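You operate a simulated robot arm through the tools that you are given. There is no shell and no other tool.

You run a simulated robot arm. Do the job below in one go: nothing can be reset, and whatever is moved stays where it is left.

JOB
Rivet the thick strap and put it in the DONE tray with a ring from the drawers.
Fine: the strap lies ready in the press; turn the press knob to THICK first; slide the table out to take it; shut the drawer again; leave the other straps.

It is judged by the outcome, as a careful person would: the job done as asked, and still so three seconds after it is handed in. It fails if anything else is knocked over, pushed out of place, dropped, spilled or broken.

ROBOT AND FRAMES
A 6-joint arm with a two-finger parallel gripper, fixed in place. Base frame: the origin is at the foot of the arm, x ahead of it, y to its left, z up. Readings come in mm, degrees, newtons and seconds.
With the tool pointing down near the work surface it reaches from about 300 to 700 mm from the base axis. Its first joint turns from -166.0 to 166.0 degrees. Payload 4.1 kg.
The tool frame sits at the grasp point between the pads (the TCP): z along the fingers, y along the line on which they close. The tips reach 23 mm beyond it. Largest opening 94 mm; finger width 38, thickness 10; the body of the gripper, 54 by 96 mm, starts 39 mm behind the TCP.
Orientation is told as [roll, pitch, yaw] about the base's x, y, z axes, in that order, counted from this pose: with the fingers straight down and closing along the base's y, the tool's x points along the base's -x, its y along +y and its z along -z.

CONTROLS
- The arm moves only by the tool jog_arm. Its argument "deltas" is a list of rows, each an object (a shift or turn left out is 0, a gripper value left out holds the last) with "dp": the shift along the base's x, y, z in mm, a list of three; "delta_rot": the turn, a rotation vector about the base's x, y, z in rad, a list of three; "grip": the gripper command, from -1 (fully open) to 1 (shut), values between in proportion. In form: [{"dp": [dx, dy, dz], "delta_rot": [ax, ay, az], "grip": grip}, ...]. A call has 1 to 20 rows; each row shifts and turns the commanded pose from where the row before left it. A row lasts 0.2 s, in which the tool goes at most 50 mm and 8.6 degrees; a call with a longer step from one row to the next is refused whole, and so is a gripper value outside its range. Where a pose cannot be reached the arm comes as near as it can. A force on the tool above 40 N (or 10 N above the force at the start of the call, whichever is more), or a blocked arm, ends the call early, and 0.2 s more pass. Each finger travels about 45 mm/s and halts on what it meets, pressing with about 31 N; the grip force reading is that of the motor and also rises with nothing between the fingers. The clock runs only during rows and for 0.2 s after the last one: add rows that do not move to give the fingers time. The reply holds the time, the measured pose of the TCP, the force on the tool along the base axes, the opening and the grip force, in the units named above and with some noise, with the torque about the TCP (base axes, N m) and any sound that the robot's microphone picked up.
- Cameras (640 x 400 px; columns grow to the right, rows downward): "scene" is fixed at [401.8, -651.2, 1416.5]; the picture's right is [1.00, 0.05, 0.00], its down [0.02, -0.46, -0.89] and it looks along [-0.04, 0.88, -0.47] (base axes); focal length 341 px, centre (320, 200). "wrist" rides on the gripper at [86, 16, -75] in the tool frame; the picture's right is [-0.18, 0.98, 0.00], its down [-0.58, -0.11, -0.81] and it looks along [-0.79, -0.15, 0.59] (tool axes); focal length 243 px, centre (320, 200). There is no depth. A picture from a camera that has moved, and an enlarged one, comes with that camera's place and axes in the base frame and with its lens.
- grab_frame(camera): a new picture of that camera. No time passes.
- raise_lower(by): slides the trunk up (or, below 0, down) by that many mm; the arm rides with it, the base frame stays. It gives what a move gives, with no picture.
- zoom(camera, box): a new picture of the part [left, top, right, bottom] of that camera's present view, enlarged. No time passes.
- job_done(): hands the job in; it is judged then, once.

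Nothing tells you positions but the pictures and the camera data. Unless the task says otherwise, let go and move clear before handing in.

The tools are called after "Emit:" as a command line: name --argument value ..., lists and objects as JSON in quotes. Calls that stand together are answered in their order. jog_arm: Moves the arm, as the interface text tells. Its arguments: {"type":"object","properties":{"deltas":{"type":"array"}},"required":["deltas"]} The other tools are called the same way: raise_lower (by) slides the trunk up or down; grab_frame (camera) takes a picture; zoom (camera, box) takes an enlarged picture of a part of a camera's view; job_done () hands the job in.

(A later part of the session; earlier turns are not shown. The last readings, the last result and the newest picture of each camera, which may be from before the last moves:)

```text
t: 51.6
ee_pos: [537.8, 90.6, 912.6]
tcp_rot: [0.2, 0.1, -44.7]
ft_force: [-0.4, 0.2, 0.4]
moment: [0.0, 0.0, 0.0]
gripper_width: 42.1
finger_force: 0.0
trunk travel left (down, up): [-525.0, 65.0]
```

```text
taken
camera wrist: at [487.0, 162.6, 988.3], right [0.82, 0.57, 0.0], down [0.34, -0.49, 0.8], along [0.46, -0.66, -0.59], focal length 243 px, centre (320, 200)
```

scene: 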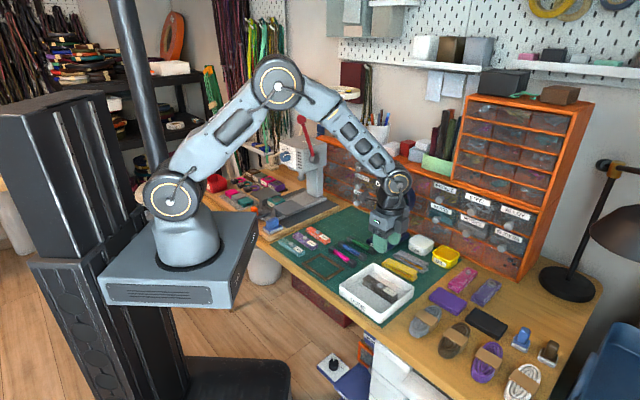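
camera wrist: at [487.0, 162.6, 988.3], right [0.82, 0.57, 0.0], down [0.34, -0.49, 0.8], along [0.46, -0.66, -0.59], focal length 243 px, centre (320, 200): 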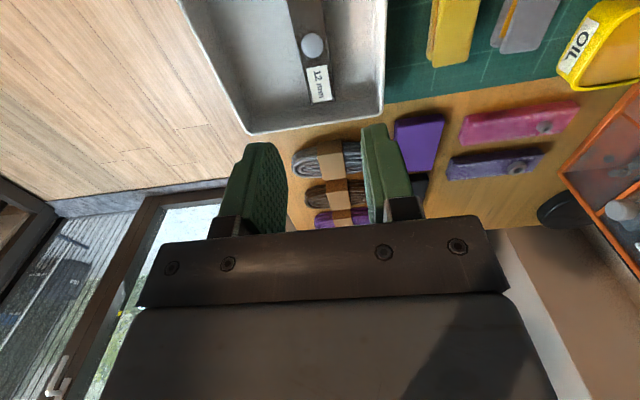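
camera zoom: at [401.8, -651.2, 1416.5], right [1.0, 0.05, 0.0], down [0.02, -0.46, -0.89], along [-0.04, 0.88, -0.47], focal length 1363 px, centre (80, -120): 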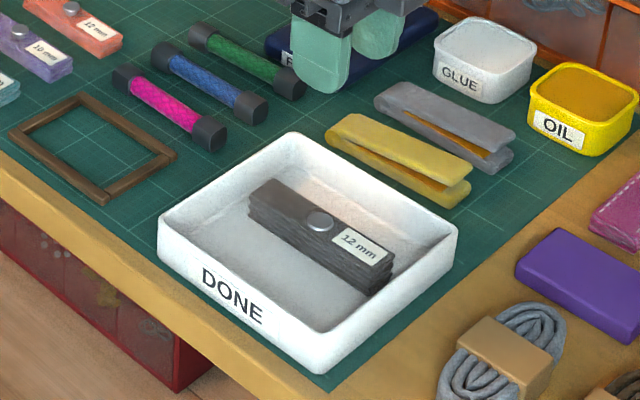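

The strap is in the tray. I'll check whether the tray shifted compared with the start, and whether everything else is in place.

Emit:
zoom --camera "scene" --box '[270, 210, 450, 322]'

Emit:
zoom --camera "scene" --box '[230, 80, 390, 180]'

Emit:
zoom --camera "scene" --box '[210, 160, 370, 260]'

```text
3.56 times, centred on (360, 266) of scene
camera zoom: at [401.8, -651.2, 1416.5], right [1.0, 0.05, 0.0], down [0.02, -0.46, -0.89], along [-0.04, 0.88, -0.47], focal length 1212 px, centre (178, -35)
```

zoom: 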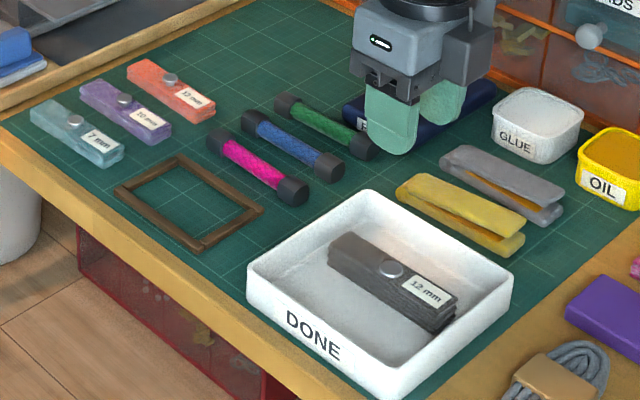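

```text
4.00 times, centred on (310, 130) of scene
camera zoom: at [401.8, -651.2, 1416.5], right [1.0, 0.05, 0.0], down [0.02, -0.46, -0.89], along [-0.04, 0.88, -0.47], focal length 1363 px, centre (360, 480)
```

zoom: 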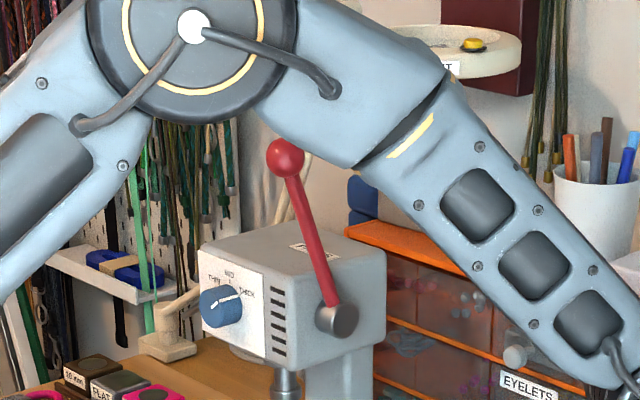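

```text
4.00 times, centred on (290, 210) of scene
camera zoom: at [401.8, -651.2, 1416.5], right [1.0, 0.05, 0.0], down [0.02, -0.46, -0.89], along [-0.04, 0.88, -0.47], focal length 1363 px, centre (440, 160)
```

zoom: 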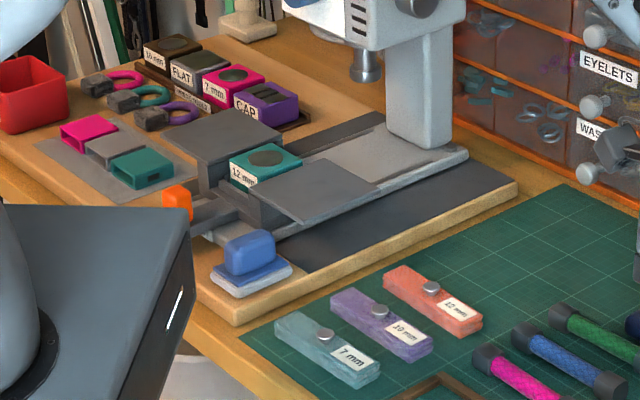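

The tray only moved about 5 mm with the set-down, and nothing else is disturbed. Next comes the RINGS drawer. I'll move to a viewpoint in front of it and check the fan's clearance.

Emit:
jog_arm --deltas '[{"dp": [-14.2, 18.8, 8.2], "delta_rot": [0, 0, 0.1428], "grip": -0.3}, {"dp": [-14.2, 18.8, 8.2], "delta_rot": [0, 0, 0.1428]}, {"dp": [-14.2, 18.8, 8.2], "delta_rot": [0, 0, 0.1428]}, {"dp": [-14.2, 18.8, 8.2], "delta_rot": [0, 0, 0.1428]}, {"dp": [-14.2, 18.8, 8.2], "delta_rot": [0, 0, 0.1428]}, {"dp": [-14.2, 18.8, 8.2], "delta_rot": [0, 0, 0.1428]}, {"dp": [-14.2, 18.8, 8.2], "delta_rot": [0, 0, 0.1428]}, {"dp": [-14.2, 18.8, 8.2], "delta_rot": [0, 0, 0.1428]}, {"dp": [-14.2, 18.8, 8.2], "delta_rot": [0, 0, 0.1428]}, {"dp": [-14.2, 18.8, 8.2], "delta_rot": [0, 0, 0.1428]}, {"dp": [-14.2, 18.8, 8.2], "delta_rot": [0, 0, 0.1428]}]'

Emit:
grab_frame --camera "wrist"

Emit:
zoom --camera "scene" --box '[340, 140, 440, 260]'

```text
t: 54.0
ee_pos: [379.7, 298.2, 1001.9]
tcp_rot: [0.4, 0.1, 45.4]
ft_force: [-0.4, -0.5, 0.1]
moment: [0.01, 0.0, 0.02]
gripper_width: 61.1
finger_force: 0.2
trunk travel left (down, up): [-525.0, 65.0]
```

```text
taken
camera wrist: at [307.7, 247.6, 1075.9], right [-0.57, 0.82, 0.0], down [0.49, 0.34, 0.8], along [0.66, 0.46, -0.59], focal length 243 px, centre (320, 200)
```

wrist: 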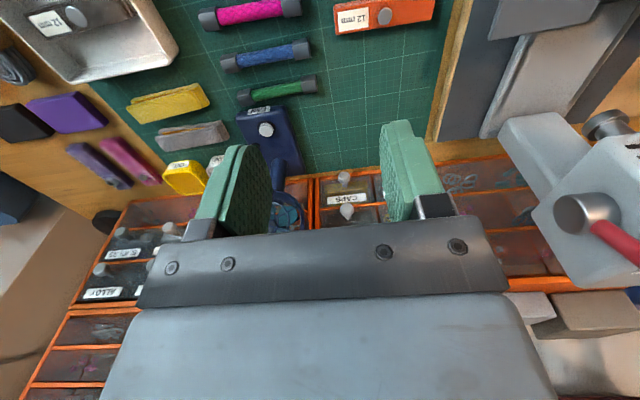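

```text
3.33 times, centred on (390, 200) of scene
camera zoom: at [401.8, -651.2, 1416.5], right [1.0, 0.05, 0.0], down [0.02, -0.46, -0.89], along [-0.04, 0.88, -0.47], focal length 1136 px, centre (87, 200)
```

zoom: 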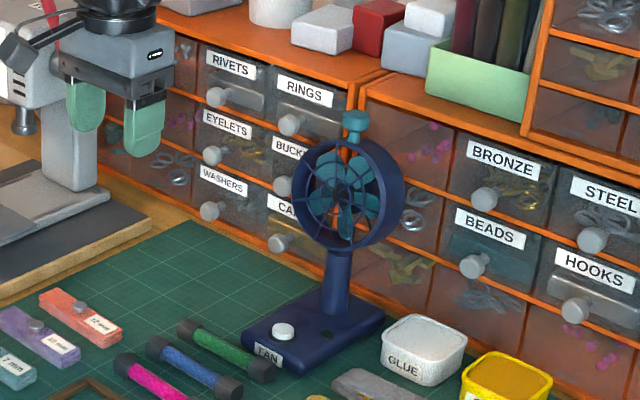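

I'll tilt the tool up so the camera sees the top row of drawers.

Emit:
jog_arm --deltas '[{"dp": [0, 0, 10], "delta_rot": [0.1024, -0.1024, 0]}, {"dp": [0, 0, 10], "delta_rot": [0.1024, -0.1024, 0]}, {"dp": [0, 0, 10], "delta_rot": [0.1024, -0.1024, 0]}]'

Emit:
grab_frame --camera "wrist"

```text
t: 54.8
ee_pos: [380.9, 297.2, 1031.4]
tcp_rot: [0.1, -24.9, 45.4]
ft_force: [-0.3, 0.1, 0.5]
moment: [-0.03, 0.0, 0.05]
gripper_width: 61.2
finger_force: 0.0
trunk travel left (down, up): [-525.0, 65.0]
```

```text
taken
camera wrist: at [290.7, 231.0, 1063.5], right [-0.58, 0.81, 0.08], down [0.21, 0.06, 0.98], along [0.78, 0.59, -0.2], focal length 243 px, centre (320, 200)
```

wrist: 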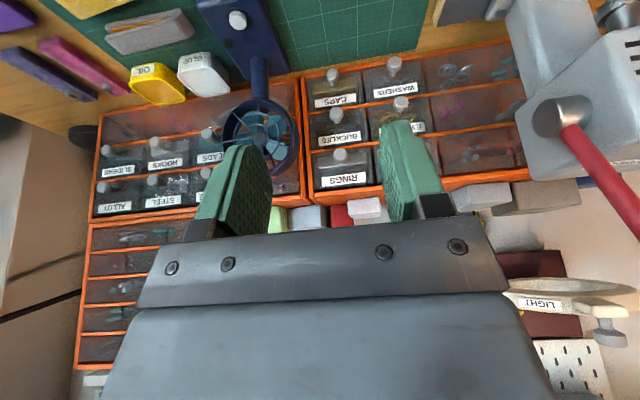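

Emit:
zoom --camera "wrist" --box '[220, 60, 420, 220]'

Emit:
zoom --camera "scene" --box '[355, 145, 419, 185]'

```text
2.50 times, centred on (320, 140) of wrist
camera zoom: at [290.7, 231.0, 1063.5], right [-0.58, 0.81, 0.08], down [0.21, 0.06, 0.98], along [0.78, 0.59, -0.2], focal length 606 px, centre (320, 350)
```

zoom: 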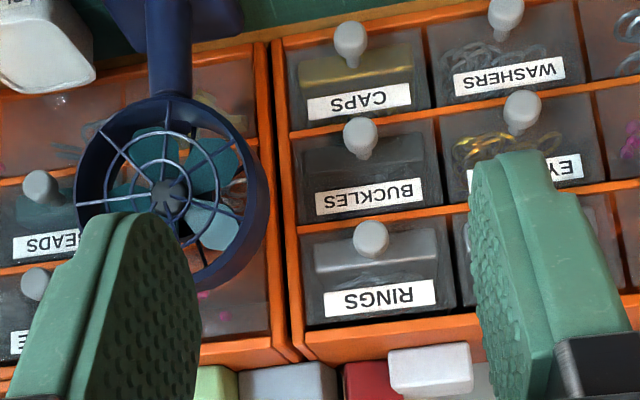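

```text
10.00 times, centred on (387, 165) of scene
camera zoom: at [401.8, -651.2, 1416.5], right [1.0, 0.05, 0.0], down [0.02, -0.46, -0.89], along [-0.04, 0.88, -0.47], focal length 3407 px, centre (-350, 550)
```

zoom: 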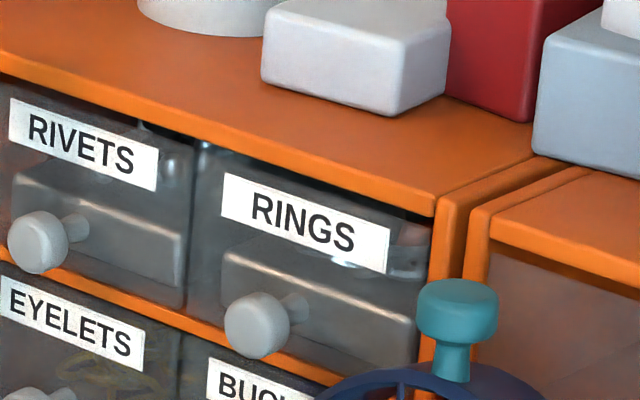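

The RINGS knob is near (566, 483, 916), and the fan edge is about 60 mm to its right. I'll swing the tool nearly horizontal, skewed slightly so its body keeps away from the fan, and stop 70 mm short.

Emit:
jog_arm --deltas '[{"dp": [10, 12, -14.4], "delta_rot": [0.097, -0.097, 0], "grip": 0.06}, {"dp": [12, 14, -14.4], "delta_rot": [0.097, -0.097, 0]}, {"dp": [14, 16, -14.4], "delta_rot": [0.097, -0.097, 0]}, {"dp": [14, 16, -14.4], "delta_rot": [0.097, -0.097, 0]}, {"dp": [14, 16, -14.4], "delta_rot": [0.097, -0.097, 0]}, {"dp": [14, 16, -14.4], "delta_rot": [0.097, -0.097, 0]}, {"dp": [14, 16, -14.4], "delta_rot": [0.097, -0.097, 0]}, {"delta_rot": [0, 0, -0.087]}, {"delta_rot": [0, 0, -0.087]}]'

Emit:
grab_frame --camera "wrist"

Emit:
zoom --camera "scene" --box '[310, 120, 440, 220]'

```text
t: 56.8
ee_pos: [471.6, 396.7, 937.4]
tcp_rot: [-2.4, -76.8, 36.3]
ft_force: [-1.0, -1.2, 0.5]
moment: [-0.02, -0.05, -0.03]
gripper_width: 44.2
finger_force: 0.0
out of reach, approached as far as the arm can: row 2
trunk travel left (down, up): [-525.0, 65.0]
```

```text
taken
camera wrist: at [385.0, 357.7, 869.9], right [-0.52, 0.84, 0.17], down [-0.48, -0.45, 0.75], along [0.71, 0.31, 0.64], focal length 243 px, centre (320, 200)
```

wrist: 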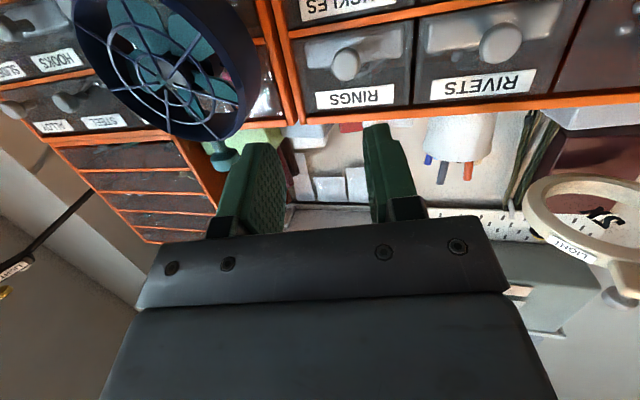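

```text
4.00 times, centred on (375, 170) of scene
camera zoom: at [401.8, -651.2, 1416.5], right [1.0, 0.05, 0.0], down [0.02, -0.46, -0.89], along [-0.04, 0.88, -0.47], focal length 1363 px, centre (100, 320)
```

zoom: 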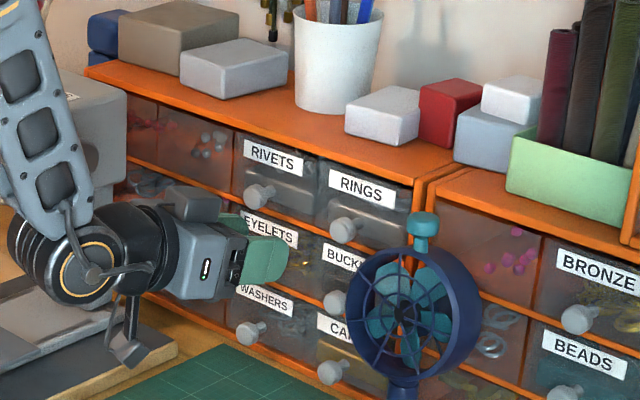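

The pose was reached approximately. I'll move closer to line up with the RINGS knob.

Emit:
jog_arm --deltas '[{"dp": [11.5, 13.7, -1.7], "grip": 0.06}, {"dp": [11.5, 13.7, -1.7]}, {"dp": [11.5, 13.7, -1.7]}, {"dp": [11.3, 13.8, -1.8]}]'

Emit:
grab_frame --camera "wrist"

Emit:
zoom --camera "scene" --box '[350, 130, 414, 170]'

```text
t: 57.8
ee_pos: [517.7, 450.3, 931.4]
tcp_rot: [-2.1, -76.8, 36.0]
ft_force: [0.0, -0.3, 0.1]
moment: [0.02, -0.01, 0.0]
gripper_width: 44.1
finger_force: 0.2
trunk travel left (down, up): [-525.0, 65.0]
```

```text
taken
camera wrist: at [432.2, 412.6, 863.9], right [-0.52, 0.84, 0.17], down [-0.48, -0.45, 0.75], along [0.71, 0.31, 0.64], focal length 243 px, centre (320, 200)
```

wrist: 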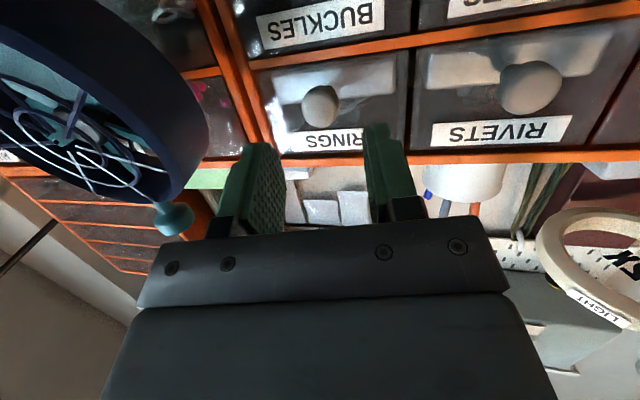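

```text
10.00 times, centred on (382, 150) of scene
camera zoom: at [401.8, -651.2, 1416.5], right [1.0, 0.05, 0.0], down [0.02, -0.46, -0.89], along [-0.04, 0.88, -0.47], focal length 3407 px, centre (-300, 700)
```

zoom: 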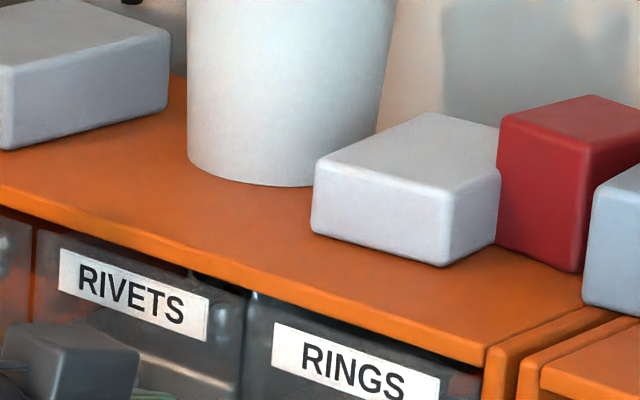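

The knob is exactly on the tool axis, with clearance from the fan. I'll advance 52 mm and grip it.

Emit:
jog_arm --deltas '[{"dp": [10.5, 7.1, -3], "grip": 0.06}, {"dp": [10.5, 7.1, -3]}, {"dp": [10.5, 7.1, -3]}, {"dp": [10.4, 7.1, -2.8]}]'

Emit:
grab_frame --camera "wrist"

Emit:
zoom --camera "scene" --box '[340, 140, 420, 190]'

```text
t: 58.8
ee_pos: [557.6, 477.8, 919.5]
tcp_rot: [-2.2, -76.7, 36.2]
ft_force: [-13.7, -11.2, 3.0]
moment: [0.25, -0.19, 0.49]
gripper_width: 43.6
finger_force: 0.0
trunk travel left (down, up): [-525.0, 65.0]
```

```text
taken
camera wrist: at [472.2, 440.4, 852.3], right [-0.52, 0.84, 0.17], down [-0.48, -0.45, 0.75], along [0.71, 0.31, 0.64], focal length 243 px, centre (320, 200)
```

wrist: 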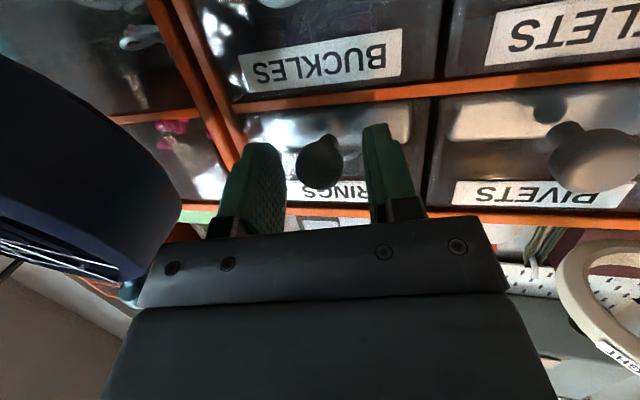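

```text
8.00 times, centred on (380, 165) of scene
camera zoom: at [401.8, -651.2, 1416.5], right [1.0, 0.05, 0.0], down [0.02, -0.46, -0.89], along [-0.04, 0.88, -0.47], focal length 2726 px, centre (-160, 480)
```

zoom: 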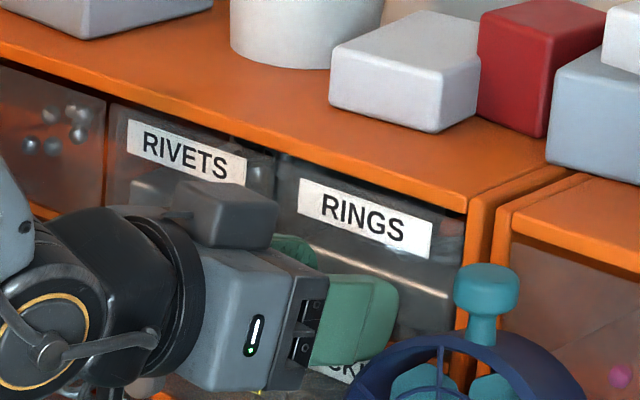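

The fingertips have just touched the drawer face. I'll back off 2 mm and close on the knob.

Emit:
jog_arm --deltas '[{"dp": [-1.7, -1.2, 0.4], "grip": 0.06}, {"grip": 0.4}, {"grip": 0.7}, {"grip": 1}, {"grip": 1}, {"grip": 1}]'

Emit:
grab_frame --camera "wrist"

```text
t: 60.2
ee_pos: [558.1, 478.3, 920.0]
tcp_rot: [-2.2, -76.8, 36.3]
ft_force: [0.0, 1.3, 2.8]
moment: [0.05, -0.16, 0.24]
gripper_width: 21.9
finger_force: 45.2
trunk travel left (down, up): [-525.0, 65.0]
```

```text
taken
camera wrist: at [471.8, 440.4, 852.4], right [-0.52, 0.84, 0.17], down [-0.48, -0.45, 0.75], along [0.71, 0.31, 0.64], focal length 243 px, centre (320, 200)
```

wrist: 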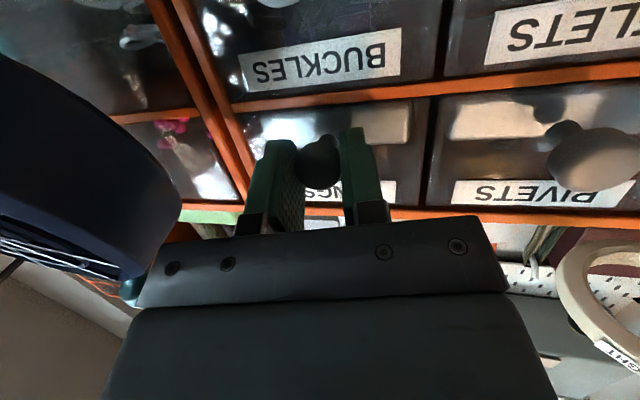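

The knob is gripped. I'll pull the drawer straight out, watching forces and the fan.

Emit:
jog_arm --deltas '[{"dp": [-5, -5, 0]}, {"dp": [-8, -8, 0]}, {"dp": [-8, -8, 0]}]'

Emit:
zoom --camera "scene" --box '[340, 140, 420, 190]'

Emit:
grab_frame --camera "wrist"

```text
t: 61.0
ee_pos: [536.7, 457.2, 919.5]
tcp_rot: [-2.0, -76.9, 36.2]
ft_force: [-0.2, -0.8, 9.3]
moment: [-0.69, 0.97, 0.19]
gripper_width: 21.9
finger_force: 45.2
trunk travel left (down, up): [-525.0, 65.0]
```

```text
8.00 times, centred on (380, 165) of scene
camera zoom: at [401.8, -651.2, 1416.5], right [1.0, 0.05, 0.0], down [0.02, -0.46, -0.89], along [-0.04, 0.88, -0.47], focal length 2726 px, centre (-160, 480)
```

zoom: 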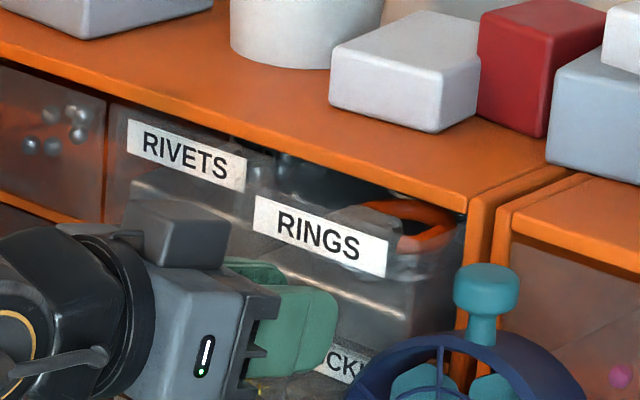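

```text
taken
camera wrist: at [450.1, 418.7, 852.4], right [-0.52, 0.84, 0.17], down [-0.48, -0.45, 0.75], along [0.71, 0.31, 0.64], focal length 243 px, centre (320, 200)
```

wrist: 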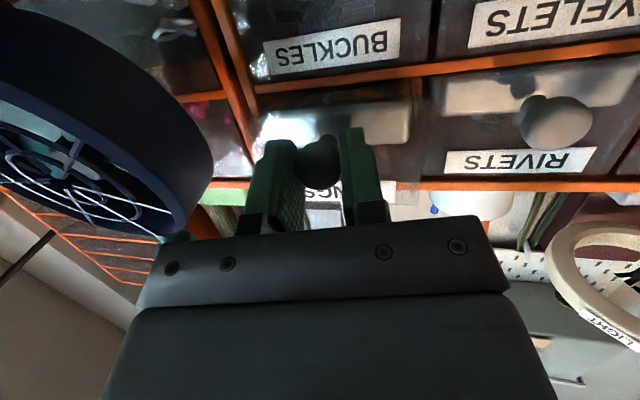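

The drawer is sliding out, and an orange ring is visible inside. I'll keep pulling.

Emit:
jog_arm --deltas '[{"dp": [-8, -8, -0.4]}, {"dp": [-8, -8, 0]}, {"dp": [-8, -8, 0]}, {"dp": [-8, -8, 0]}]'

Emit:
zoom --camera "scene" --box '[330, 130, 430, 192]'

Emit:
grab_frame --camera "wrist"

```text
t: 62.0
ee_pos: [504.2, 425.3, 919.4]
tcp_rot: [-2.2, -77.0, 36.3]
ft_force: [0.2, -0.6, 13.0]
moment: [0.12, -0.37, 0.23]
gripper_width: 22.0
finger_force: 44.4
trunk travel left (down, up): [-525.0, 65.0]
```

```text
6.40 times, centred on (380, 161) of scene
camera zoom: at [401.8, -651.2, 1416.5], right [1.0, 0.05, 0.0], down [0.02, -0.46, -0.89], along [-0.04, 0.88, -0.47], focal length 2181 px, centre (-64, 450)
```

zoom: 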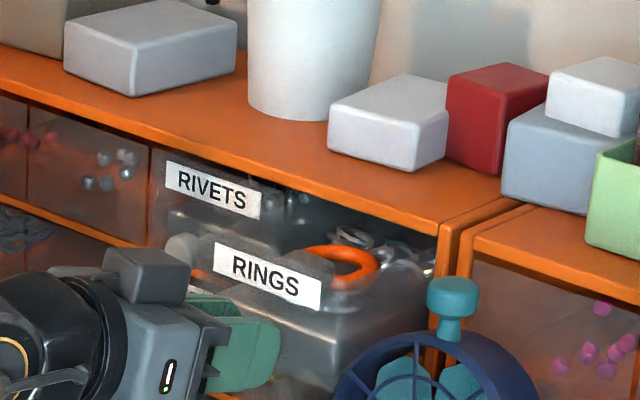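

```text
taken
camera wrist: at [418.2, 386.6, 852.2], right [-0.52, 0.84, 0.17], down [-0.48, -0.45, 0.75], along [0.7, 0.31, 0.64], focal length 243 px, centre (320, 200)
```

wrist: 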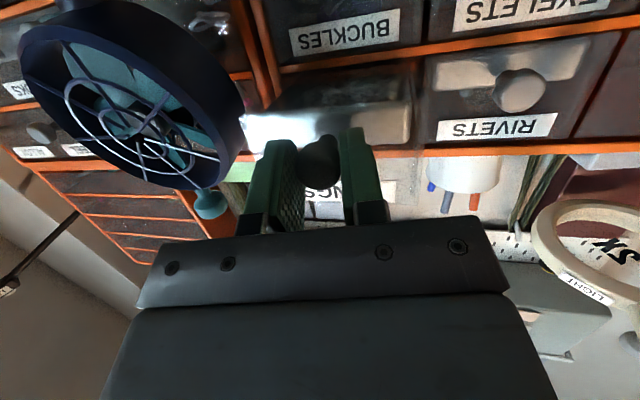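

Emit:
jog_arm --deltas '[{"dp": [-8, -8, -0.4]}, {"dp": [-8, -8, 0]}, {"dp": [-6, -6, 0]}]'

Emit:
zoom --camera "scene" --box '[330, 130, 430, 192]'

Emit:
grab_frame --camera "wrist"

```text
t: 62.8
ee_pos: [482.0, 403.3, 919.3]
tcp_rot: [-2.2, -77.1, 36.3]
ft_force: [-0.9, 1.4, 22.6]
moment: [-0.27, 0.13, 0.22]
gripper_width: 21.9
finger_force: 45.2
trunk travel left (down, up): [-525.0, 65.0]
```

```text
6.40 times, centred on (380, 161) of scene
camera zoom: at [401.8, -651.2, 1416.5], right [1.0, 0.05, 0.0], down [0.02, -0.46, -0.89], along [-0.04, 0.88, -0.47], focal length 2181 px, centre (-64, 450)
```

zoom: 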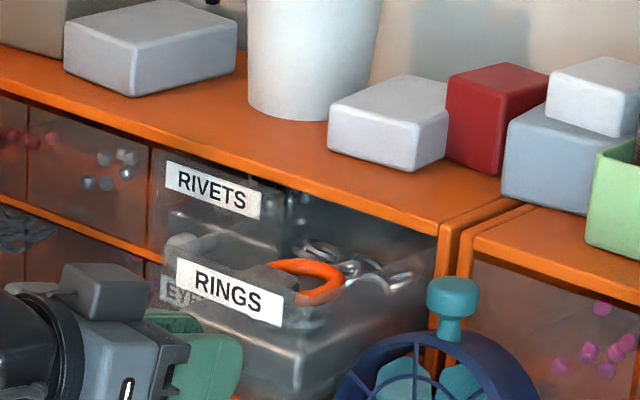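

```text
taken
camera wrist: at [396.5, 364.9, 851.9], right [-0.52, 0.84, 0.17], down [-0.49, -0.45, 0.75], along [0.7, 0.3, 0.64], focal length 243 px, centre (320, 200)
```

wrist: 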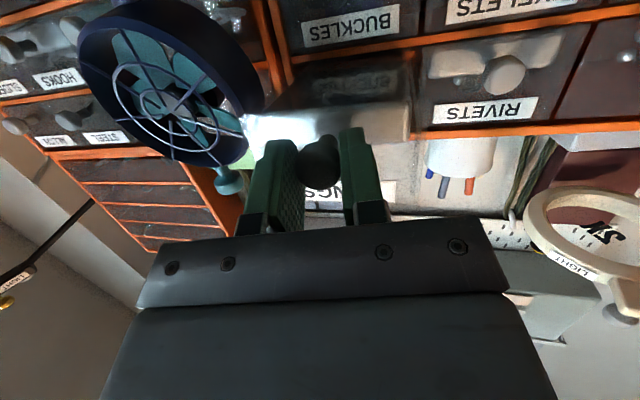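

The drawer is open about 105 mm. I'll ease the vertical load, release the knob, back off and look into the drawer from above.

Emit:
jog_arm --deltas '[{"dp": [0, 0, 0.9], "grip": 1}, {"grip": 0.5}, {"grip": 0.06}, {"grip": 0.06}, {"dp": [-12, -8.2, 3.4]}, {"dp": [-14, -9.5, 4]}, {"dp": [-14, -9.5, 4]}, {"dp": [-10, -10, 20], "delta_rot": [-0.097, 0.097, 0]}, {"dp": [0, 0, 40], "delta_rot": [-0.097, 0.097, 0]}, {"dp": [0, 0, 40], "delta_rot": [-0.097, 0.097, 0]}, {"dp": [0, 0, 40], "delta_rot": [-0.097, 0.097, 0]}, {"dp": [0, 0, 30], "delta_rot": [-0.097, 0.097, 0]}]'

Emit:
grab_frame --camera "wrist"

Emit:
zoom --camera "scene" --box '[330, 130, 430, 192]'

```text
t: 65.4
ee_pos: [439.2, 363.2, 1105.0]
tcp_rot: [-14.6, -38.5, 47.7]
ft_force: [-4.8, 0.8, -2.3]
moment: [0.06, -0.23, -0.19]
gripper_width: 44.4
finger_force: 0.0
trunk travel left (down, up): [-525.0, 65.0]
```

```text
taken
camera wrist: at [338.9, 305.7, 1103.8], right [-0.5, 0.86, -0.08], down [-0.11, 0.03, 0.99], along [0.86, 0.51, 0.08], focal length 243 px, centre (320, 200)
```

wrist: 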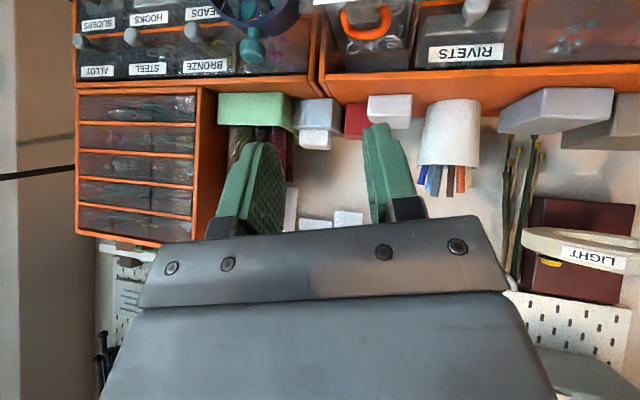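

```text
6.40 times, centred on (380, 161) of scene
camera zoom: at [401.8, -651.2, 1416.5], right [1.0, 0.05, 0.0], down [0.02, -0.46, -0.89], along [-0.04, 0.88, -0.47], focal length 2181 px, centre (-64, 450)
```

zoom: 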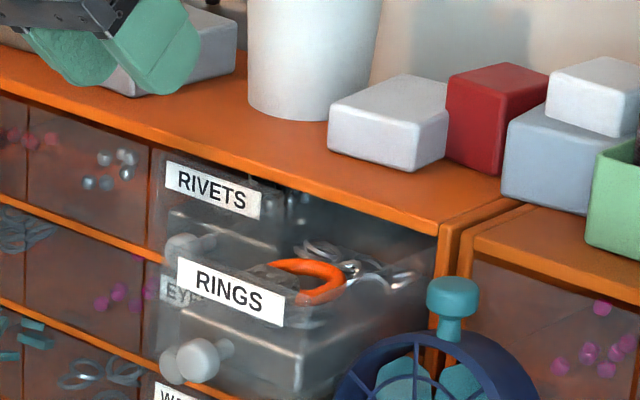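

The tool came out slightly skewed. I'll straighten it to point down while backing off for a view into the drawer.

Emit:
jog_arm --deltas '[{"dp": [-5.3, -5.3, -12], "delta_rot": [-0.0606, 0.1306, 0]}, {"dp": [-5.3, -5.3, -12], "delta_rot": [-0.0606, 0.1306, 0]}, {"dp": [-5.3, -5.3, -12], "delta_rot": [-0.0606, 0.1306, 0]}, {"dp": [-5.3, -5.3, -12], "delta_rot": [-0.0606, 0.1306, 0]}, {"dp": [-5.3, -5.3, -12], "delta_rot": [-0.0606, 0.1306, 0]}]'

Emit:
grab_frame --camera "wrist"

```text
t: 66.6
ee_pos: [351.7, 341.8, 980.6]
tcp_rot: [-9.7, -6.5, 39.1]
ft_force: [0.9, 1.3, 0.2]
moment: [-0.02, 0.01, 0.0]
gripper_width: 44.3
finger_force: 0.0
out of reach, approached as far as the arm can: row 2, 3, 4, 5
trunk travel left (down, up): [-525.0, 65.0]
```

```text
taken
camera wrist: at [260.4, 304.7, 1039.9], right [-0.46, 0.88, -0.14], down [0.36, 0.33, 0.87], along [0.81, 0.35, -0.47], focal length 243 px, centre (320, 200)
```

wrist: 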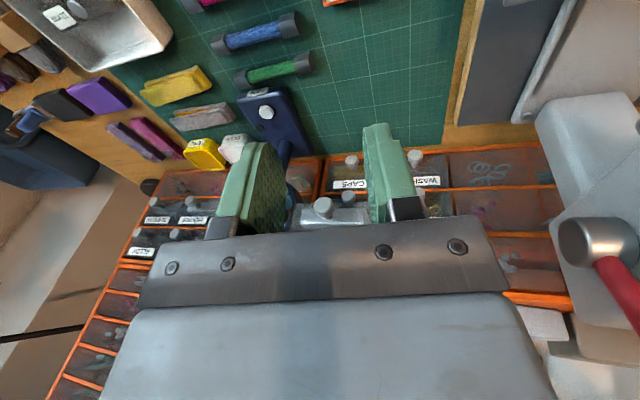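

The wrist passed an awkward configuration and the pose drifted, but nothing was touched. I'll straighten the tool here first and check the scene.

Emit:
jog_arm --deltas '[{"dp": [0, 0, 5], "delta_rot": [0.03, 0.095, 0]}, {"dp": [0, 0, 5], "delta_rot": [0.03, 0.095, 0]}]'

Emit:
grab_frame --camera "scene"

Emit:
grab_frame --camera "wrist"

```text
t: 67.2
ee_pos: [351.8, 342.1, 979.5]
tcp_rot: [-9.6, -6.5, 39.2]
ft_force: [0.0, 0.9, -0.4]
moment: [-0.03, 0.01, -0.02]
gripper_width: 44.3
finger_force: 0.1
out of reach, approached as far as the arm can: row 1, 2
trunk travel left (down, up): [-525.0, 65.0]
```

```text
taken
```

scene: 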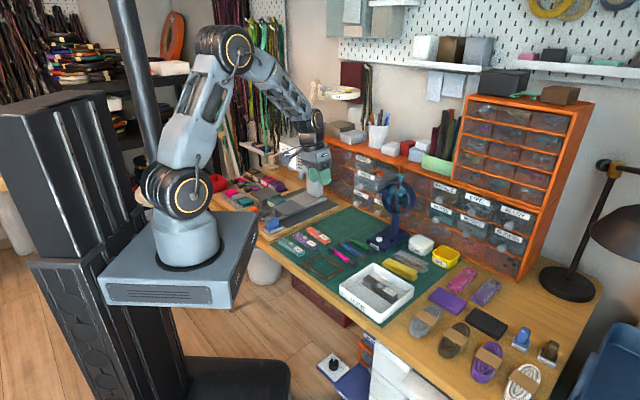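

```text
taken
camera wrist: at [260.1, 304.5, 1039.9], right [-0.46, 0.88, -0.14], down [0.36, 0.33, 0.87], along [0.81, 0.35, -0.46], focal length 243 px, centre (320, 200)
```

wrist: 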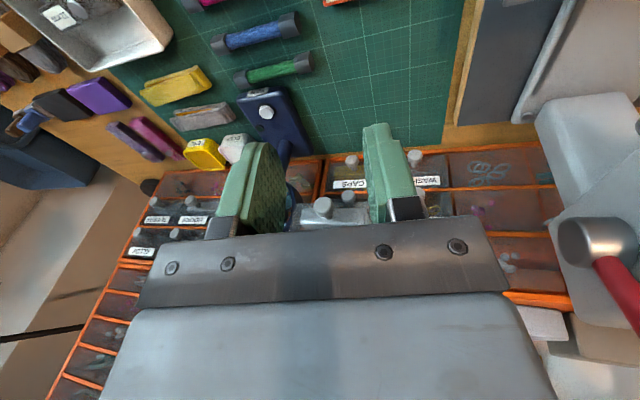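

The solver is stuck because the wrist took the wrong branch. I'll retrace: undo that turn and tilt back up toward horizontal in front of the drawer, staying clear of it.

Emit:
jog_arm --deltas '[{"dp": [0, 0, -5], "delta_rot": [-0.03, -0.095, 0]}, {"dp": [0, 0, -5], "delta_rot": [-0.03, -0.095, 0]}, {"dp": [0, 0, -4], "delta_rot": [0.091, -0.0996, 0]}, {"dp": [0, 0, -4], "delta_rot": [0.091, -0.0996, 0]}, {"dp": [0, 0, -4], "delta_rot": [0.091, -0.0996, 0]}, {"dp": [0, 0, -4], "delta_rot": [0.091, -0.0996, 0]}, {"dp": [0, 0, -4], "delta_rot": [0.091, -0.0996, 0]}, {"dp": [0, 0, -4], "delta_rot": [0.091, -0.0996, 0]}]'

Emit:
grab_frame --camera "wrist"

Emit:
zoom --camera "scene" --box '[210, 20, 430, 200]'

```text
t: 69.0
ee_pos: [352.7, 342.6, 945.4]
tcp_rot: [-17.3, -59.2, 39.6]
ft_force: [0.5, 0.4, -1.1]
moment: [0.04, 0.0, 0.0]
gripper_width: 43.9
finger_force: 0.0
trunk travel left (down, up): [-525.0, 65.0]
```

```text
taken
camera wrist: at [248.7, 306.9, 905.4], right [-0.33, 0.94, 0.01], down [-0.39, -0.14, 0.91], along [0.86, 0.3, 0.41], focal length 243 px, centre (320, 200)
```

wrist: 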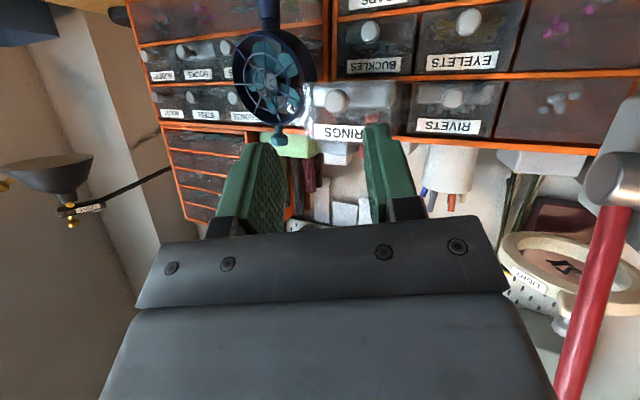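

```text
2.22 times, centred on (320, 110) of scene
camera zoom: at [401.8, -651.2, 1416.5], right [1.0, 0.05, 0.0], down [0.02, -0.46, -0.89], along [-0.04, 0.88, -0.47], focal length 757 px, centre (320, 400)
```

zoom: 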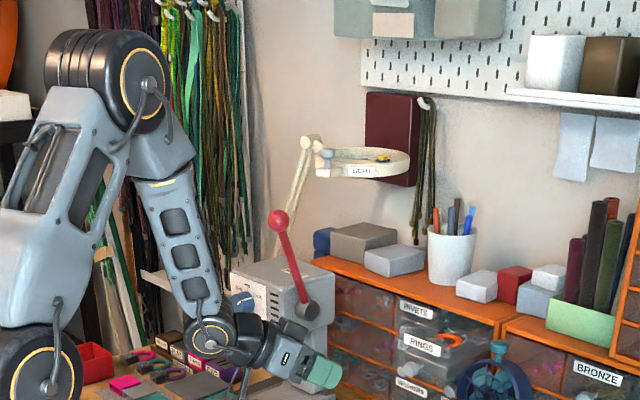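

The arm responds again. I'll rotate the tool into the arm's own vertical plane, remove the roll, then bring it straight down in that plane.

Emit:
jog_arm --deltas '[{"dp": [0, 0, 5], "delta_rot": [0, 0, 0.144]}, {"dp": [0, 0, 5], "delta_rot": [0, 0, 0.144]}, {"dp": [0, 0, 5], "delta_rot": [0, 0, 0.144]}, {"delta_rot": [0.054, 0.0525, -0.043]}, {"delta_rot": [0.054, 0.0525, -0.043]}]'

Emit:
grab_frame --camera "wrist"

```text
t: 70.2
ee_pos: [351.8, 341.7, 961.5]
tcp_rot: [-0.1, -60.6, 44.5]
ft_force: [0.4, -0.8, 0.4]
moment: [0.01, -0.01, -0.01]
gripper_width: 44.3
finger_force: 0.0
trunk travel left (down, up): [-525.0, 65.0]
```

```text
taken
camera wrist: at [263.3, 278.2, 922.2], right [-0.62, 0.77, 0.16], down [-0.22, -0.37, 0.9], along [0.75, 0.53, 0.4], focal length 243 px, centre (320, 200)
```

wrist: 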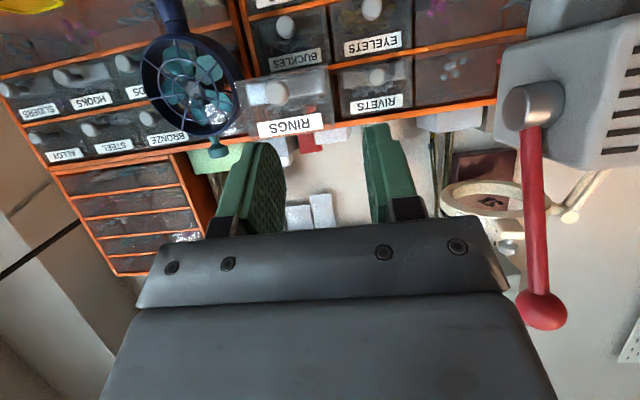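

Emit:
jog_arm --deltas '[{"dp": [0, 0, 5], "delta_rot": [-0.0927, 0.0942, 0]}, {"dp": [0, 0, 5], "delta_rot": [-0.0927, 0.0942, 0]}, {"dp": [0, 0, 5], "delta_rot": [-0.0927, 0.0942, 0]}, {"dp": [0, 0, 5], "delta_rot": [-0.0927, 0.0942, 0]}, {"dp": [0, 0, 5], "delta_rot": [-0.0927, 0.0942, 0]}, {"dp": [0, 0, 5], "delta_rot": [-0.0927, 0.0942, 0]}, {"dp": [0, 0, 5], "delta_rot": [-0.0927, 0.0942, 0]}, {"dp": [0, 0, 5], "delta_rot": [-0.0927, 0.0942, 0]}]'

```text
t: 72.0
ee_pos: [361.1, 333.4, 987.7]
tcp_rot: [-5.8, -16.7, 44.6]
ft_force: [-0.4, 0.0, 0.5]
moment: [-0.01, 0.02, 0.0]
gripper_width: 44.0
finger_force: 0.1
out of reach, approached as far as the arm can: row 4, 5, 6, 8
trunk travel left (down, up): [-525.0, 65.0]
```

Emit:
jog_arm --deltas '[{"delta_rot": [-0.043, 0.0915, 0]}, {"delta_rot": [-0.043, 0.0915, 0]}, {"delta_rot": [-0.043, 0.0915, 0]}]'

Emit:
grab_frame --camera "wrist"

Emit:
zoom --camera "scene" --box '[210, 20, 430, 200]'

```text
t: 72.8
ee_pos: [347.0, 333.9, 973.7]
tcp_rot: [-6.7, -12.7, 44.2]
ft_force: [0.3, -0.1, -0.4]
moment: [0.0, -0.02, -0.03]
gripper_width: 44.0
finger_force: 0.1
out of reach, approached as far as the arm can: row 1, 2, 3
trunk travel left (down, up): [-525.0, 65.0]
```

```text
taken
camera wrist: at [257.5, 282.3, 1025.0], right [-0.53, 0.84, -0.07], down [0.29, 0.26, 0.92], along [0.79, 0.47, -0.38], focal length 243 px, centre (320, 200)
```

wrist: 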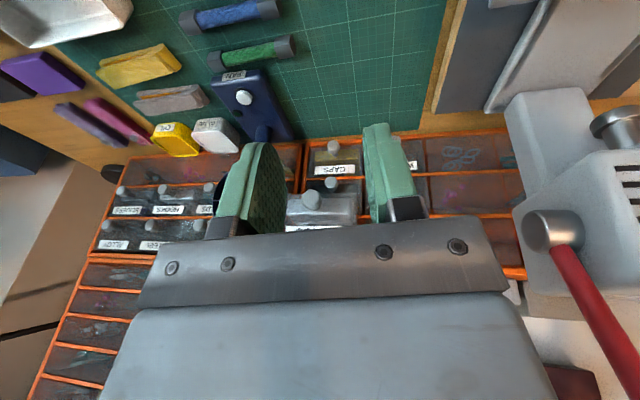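

```text
2.22 times, centred on (320, 110) of scene
camera zoom: at [401.8, -651.2, 1416.5], right [1.0, 0.05, 0.0], down [0.02, -0.46, -0.89], along [-0.04, 0.88, -0.47], focal length 757 px, centre (320, 400)
```

zoom: 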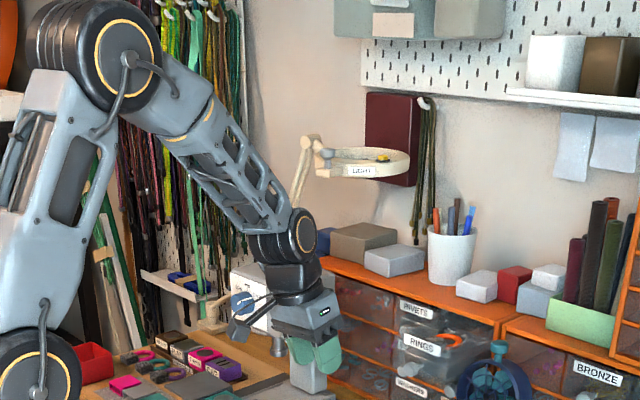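

The wrist keeps hitting the limit on this side of its straight-arm pose. I'll tilt up again, swing the tool to the left of the arm plane, and come down on that side.

Emit:
jog_arm --deltas '[{"delta_rot": [0.1016, -0.1034, 0]}, {"delta_rot": [0.1016, -0.1034, 0]}, {"delta_rot": [0.1016, -0.1034, 0]}, {"delta_rot": [0.1016, -0.1034, 0]}, {"delta_rot": [0.1016, -0.1034, 0]}, {"delta_rot": [0.1016, -0.1034, 0]}, {"delta_rot": [0.1016, -0.1034, 0]}, {"delta_rot": [0, 0, 0.122]}, {"delta_rot": [0, 0, 0.122]}, {"delta_rot": [0, 0, 0.122]}, {"delta_rot": [0, 0, 0.122]}]'

Emit:
grab_frame --camera "wrist"

```text
t: 75.2
ee_pos: [347.6, 332.8, 974.3]
tcp_rot: [-5.5, -70.8, 71.4]
ft_force: [-0.1, -0.1, -1.0]
moment: [-0.02, 0.0, 0.02]
gripper_width: 44.2
finger_force: 0.1
trunk travel left (down, up): [-525.0, 65.0]
```

```text
taken
camera wrist: at [294.3, 249.0, 916.4], right [-0.88, 0.45, 0.14], down [-0.16, -0.56, 0.82], along [0.45, 0.7, 0.56], focal length 243 px, centre (320, 200)
```

wrist: 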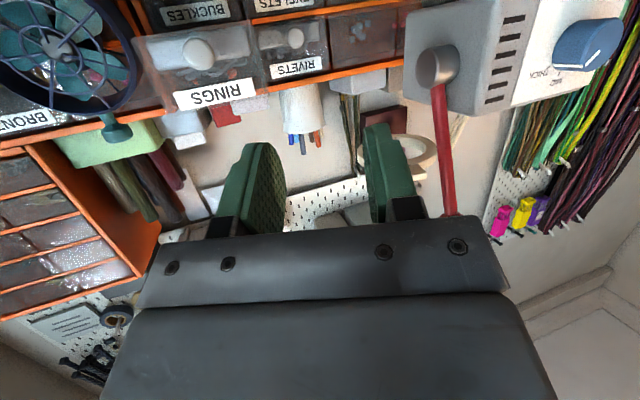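

Emit:
jog_arm --deltas '[{"dp": [0, 0, 3], "delta_rot": [-0.1249, 0.0569, 0]}, {"dp": [0, 0, 3], "delta_rot": [-0.1249, 0.0569, 0]}, {"dp": [0, 0, 3], "delta_rot": [-0.1249, 0.0569, 0]}, {"dp": [0, 0, 3], "delta_rot": [-0.1249, 0.0569, 0]}, {"dp": [0, 0, 3], "delta_rot": [-0.1249, 0.0569, 0]}, {"dp": [0, 0, 3], "delta_rot": [-0.1249, 0.0569, 0]}, {"dp": [0, 0, 3], "delta_rot": [-0.1249, 0.0569, 0]}, {"dp": [0, 0, 3], "delta_rot": [-0.1249, 0.0569, 0]}, {"dp": [0, 0, 3], "delta_rot": [-0.1249, 0.0569, 0]}]'

Emit:
grab_frame --camera "wrist"

```text
t: 77.2
ee_pos: [345.0, 312.2, 965.7]
tcp_rot: [5.5, -10.1, 67.4]
ft_force: [0.3, 0.4, 0.3]
moment: [-0.02, -0.03, -0.01]
gripper_width: 44.2
finger_force: 0.0
out of reach, approached as far as the arm can: row 5, 6, 8, 9
trunk travel left (down, up): [-525.0, 65.0]
```

```text
taken
camera wrist: at [297.7, 224.7, 1024.7], right [-0.84, 0.53, 0.12], down [0.34, 0.33, 0.88], along [0.42, 0.78, -0.45], focal length 243 px, centre (320, 200)
```

wrist: 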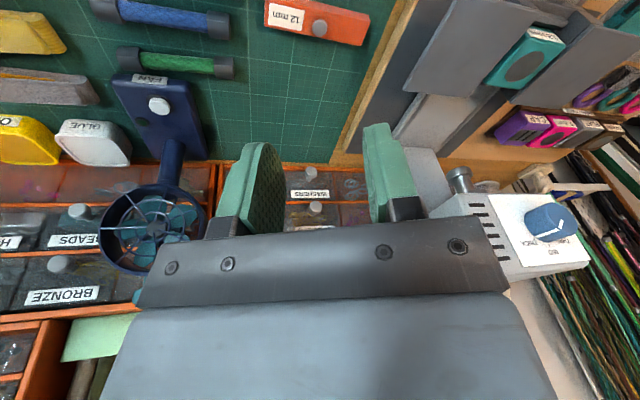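

The wrist is still on the limited branch. The only clean crossing so far had the tool about 6–7° left of the arm plane, so I'll tilt up again and set up exactly that.

Emit:
jog_arm --deltas '[{"delta_rot": [0.1249, -0.0569, 0]}, {"delta_rot": [0.1249, -0.0569, 0]}, {"delta_rot": [0.1249, -0.0569, 0]}, {"delta_rot": [0.1249, -0.0569, 0]}, {"delta_rot": [0.1249, -0.0569, 0]}, {"delta_rot": [0.1249, -0.0569, 0]}, {"delta_rot": [0.1249, -0.0569, 0]}, {"dp": [18, 6.7, 5], "delta_rot": [0, 0, -0.1135]}, {"dp": [18, 6.7, 5], "delta_rot": [0, 0, -0.1135]}, {"dp": [18, 6.7, 5], "delta_rot": [0, 0, -0.1135]}, {"dp": [18, 6.7, 5], "delta_rot": [0, 0, -0.1135]}]'

Emit:
grab_frame --camera "wrist"

Emit:
zoom --camera "scene" --box '[210, 20, 430, 200]'

```text
t: 79.6
ee_pos: [415.1, 338.4, 983.8]
tcp_rot: [1.9, -65.2, 43.7]
ft_force: [0.1, 0.7, 0.4]
moment: [-0.03, 0.0, -0.02]
gripper_width: 44.0
finger_force: 0.0
trunk travel left (down, up): [-525.0, 65.0]
```

```text
taken
camera wrist: at [328.8, 276.0, 937.0], right [-0.64, 0.74, 0.18], down [-0.26, -0.43, 0.86], along [0.72, 0.51, 0.47], focal length 243 px, centre (320, 200)
```

wrist: 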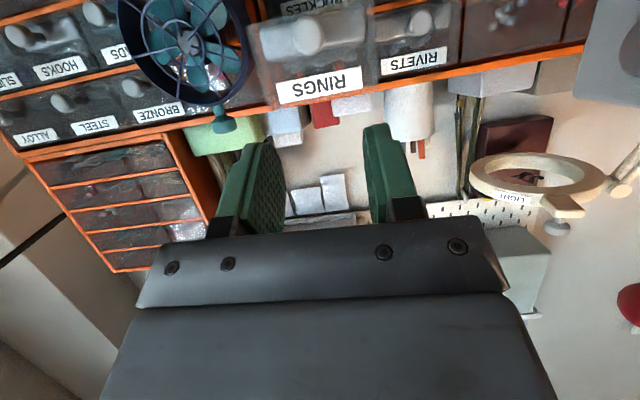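

```text
2.22 times, centred on (320, 110) of scene
camera zoom: at [401.8, -651.2, 1416.5], right [1.0, 0.05, 0.0], down [0.02, -0.46, -0.89], along [-0.04, 0.88, -0.47], focal length 757 px, centre (320, 400)
```

zoom: 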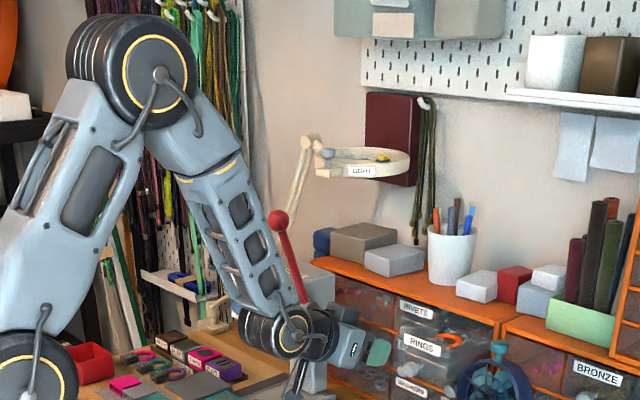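

Emit:
jog_arm --deltas '[{"dp": [-4.3, -5.2, 5.9], "delta_rot": [-0.098, 0.0958, 0]}, {"dp": [-4.3, -5.2, 5.9], "delta_rot": [-0.098, 0.0958, 0]}, {"dp": [-4.3, -5.2, 5.9], "delta_rot": [-0.098, 0.0958, 0]}]'

Emit:
jog_arm --deltas '[{"dp": [-4.3, -5.2, 5.9], "delta_rot": [-0.098, 0.0958, 0]}]'

Emit:
jog_arm --deltas '[{"dp": [-4.3, -5.2, 5.9], "delta_rot": [-0.098, 0.0958, 0]}]'

```text
t: 80.4
ee_pos: [403.4, 321.4, 1003.0]
tcp_rot: [0.9, -41.6, 44.6]
ft_force: [0.6, -0.5, -0.4]
moment: [0.01, -0.01, 0.03]
gripper_width: 44.0
finger_force: 0.2
trunk travel left (down, up): [-525.0, 65.0]
```

```text
t: 80.8
ee_pos: [407.1, 317.6, 1005.4]
tcp_rot: [-0.7, -39.6, 44.7]
ft_force: [-0.2, 0.8, 0.4]
moment: [-0.02, 0.04, 0.04]
gripper_width: 44.0
finger_force: 0.1
out of reach, approached as far as the arm can: row 1
trunk travel left (down, up): [-525.0, 65.0]
```

```text
t: 81.2
ee_pos: [394.0, 313.5, 1015.8]
tcp_rot: [0.5, -26.0, 44.8]
ft_force: [0.3, -0.2, 1.2]
moment: [-0.02, -0.03, 0.01]
gripper_width: 43.9
finger_force: 0.0
trunk travel left (down, up): [-525.0, 65.0]
```

That crossed cleanly. I'll finish straightening.

Emit:
jog_arm --deltas '[{"delta_rot": [-0.0805, 0.0795, 0]}, {"delta_rot": [-0.0805, 0.0795, 0]}, {"delta_rot": [-0.0805, 0.0795, 0]}, {"delta_rot": [-0.0805, 0.0795, 0]}]'

Emit:
grab_frame --camera "wrist"

```text
t: 82.2
ee_pos: [395.0, 312.1, 1014.7]
tcp_rot: [0.4, 0.0, 44.9]
ft_force: [0.1, -0.3, 0.5]
moment: [-0.02, 0.01, 0.01]
gripper_width: 44.3
finger_force: 0.1
trunk travel left (down, up): [-525.0, 65.0]
```

```text
taken
camera wrist: at [321.4, 262.9, 1088.9], right [-0.56, 0.83, 0.01], down [0.49, 0.33, 0.81], along [0.66, 0.46, -0.59], focal length 243 px, centre (320, 200)
```

wrist: 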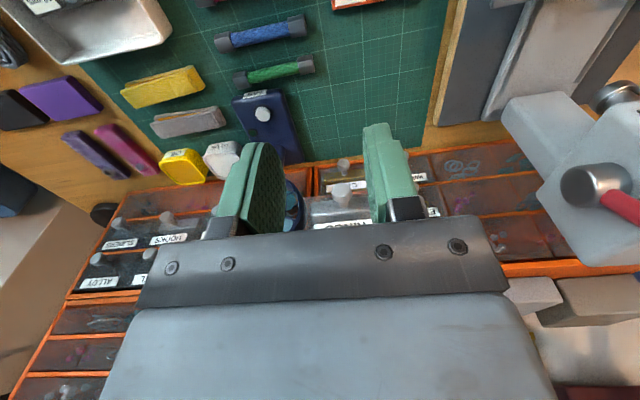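

The tool points down again on the good branch. I'll move out above the open drawer, well over it, to see the rings.

Emit:
jog_arm --deltas '[{"dp": [20, 20, 3]}, {"dp": [20, 20, 3]}, {"dp": [20, 20, 3]}, {"dp": [20, 20, 3]}, {"dp": [19, 19, 3]}]'

Emit:
grab_frame --camera "wrist"

Emit:
zoom --camera "scene" --box '[330, 100, 430, 192]'

```text
t: 83.4
ee_pos: [491.9, 413.5, 1028.4]
tcp_rot: [0.4, 0.0, 44.9]
ft_force: [-0.1, -0.8, -0.1]
moment: [-0.01, -0.01, -0.02]
gripper_width: 44.1
finger_force: 0.1
trunk travel left (down, up): [-525.0, 65.0]
```

```text
taken
camera wrist: at [419.7, 363.8, 1103.6], right [-0.56, 0.83, 0.01], down [0.49, 0.33, 0.81], along [0.66, 0.46, -0.59], focal length 243 px, centre (320, 200)
```

wrist: 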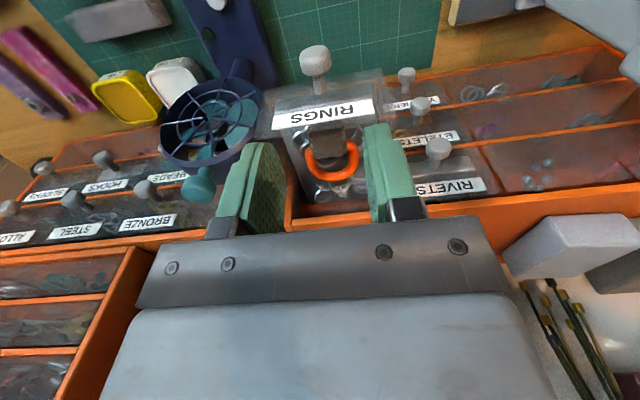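

```text
4.35 times, centred on (380, 146) of scene
camera zoom: at [401.8, -651.2, 1416.5], right [1.0, 0.05, 0.0], down [0.02, -0.46, -0.89], along [-0.04, 0.88, -0.47], focal length 1482 px, centre (59, 435)
```

zoom: 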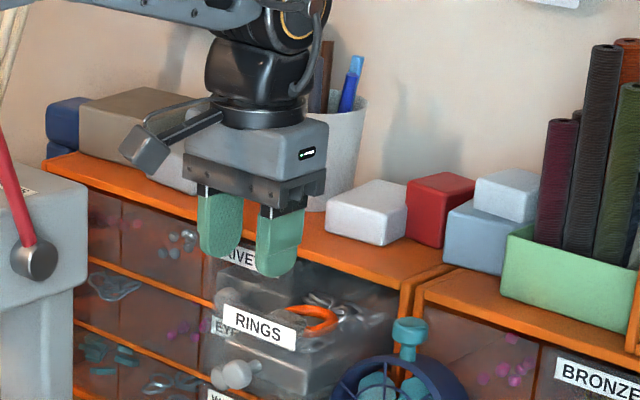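

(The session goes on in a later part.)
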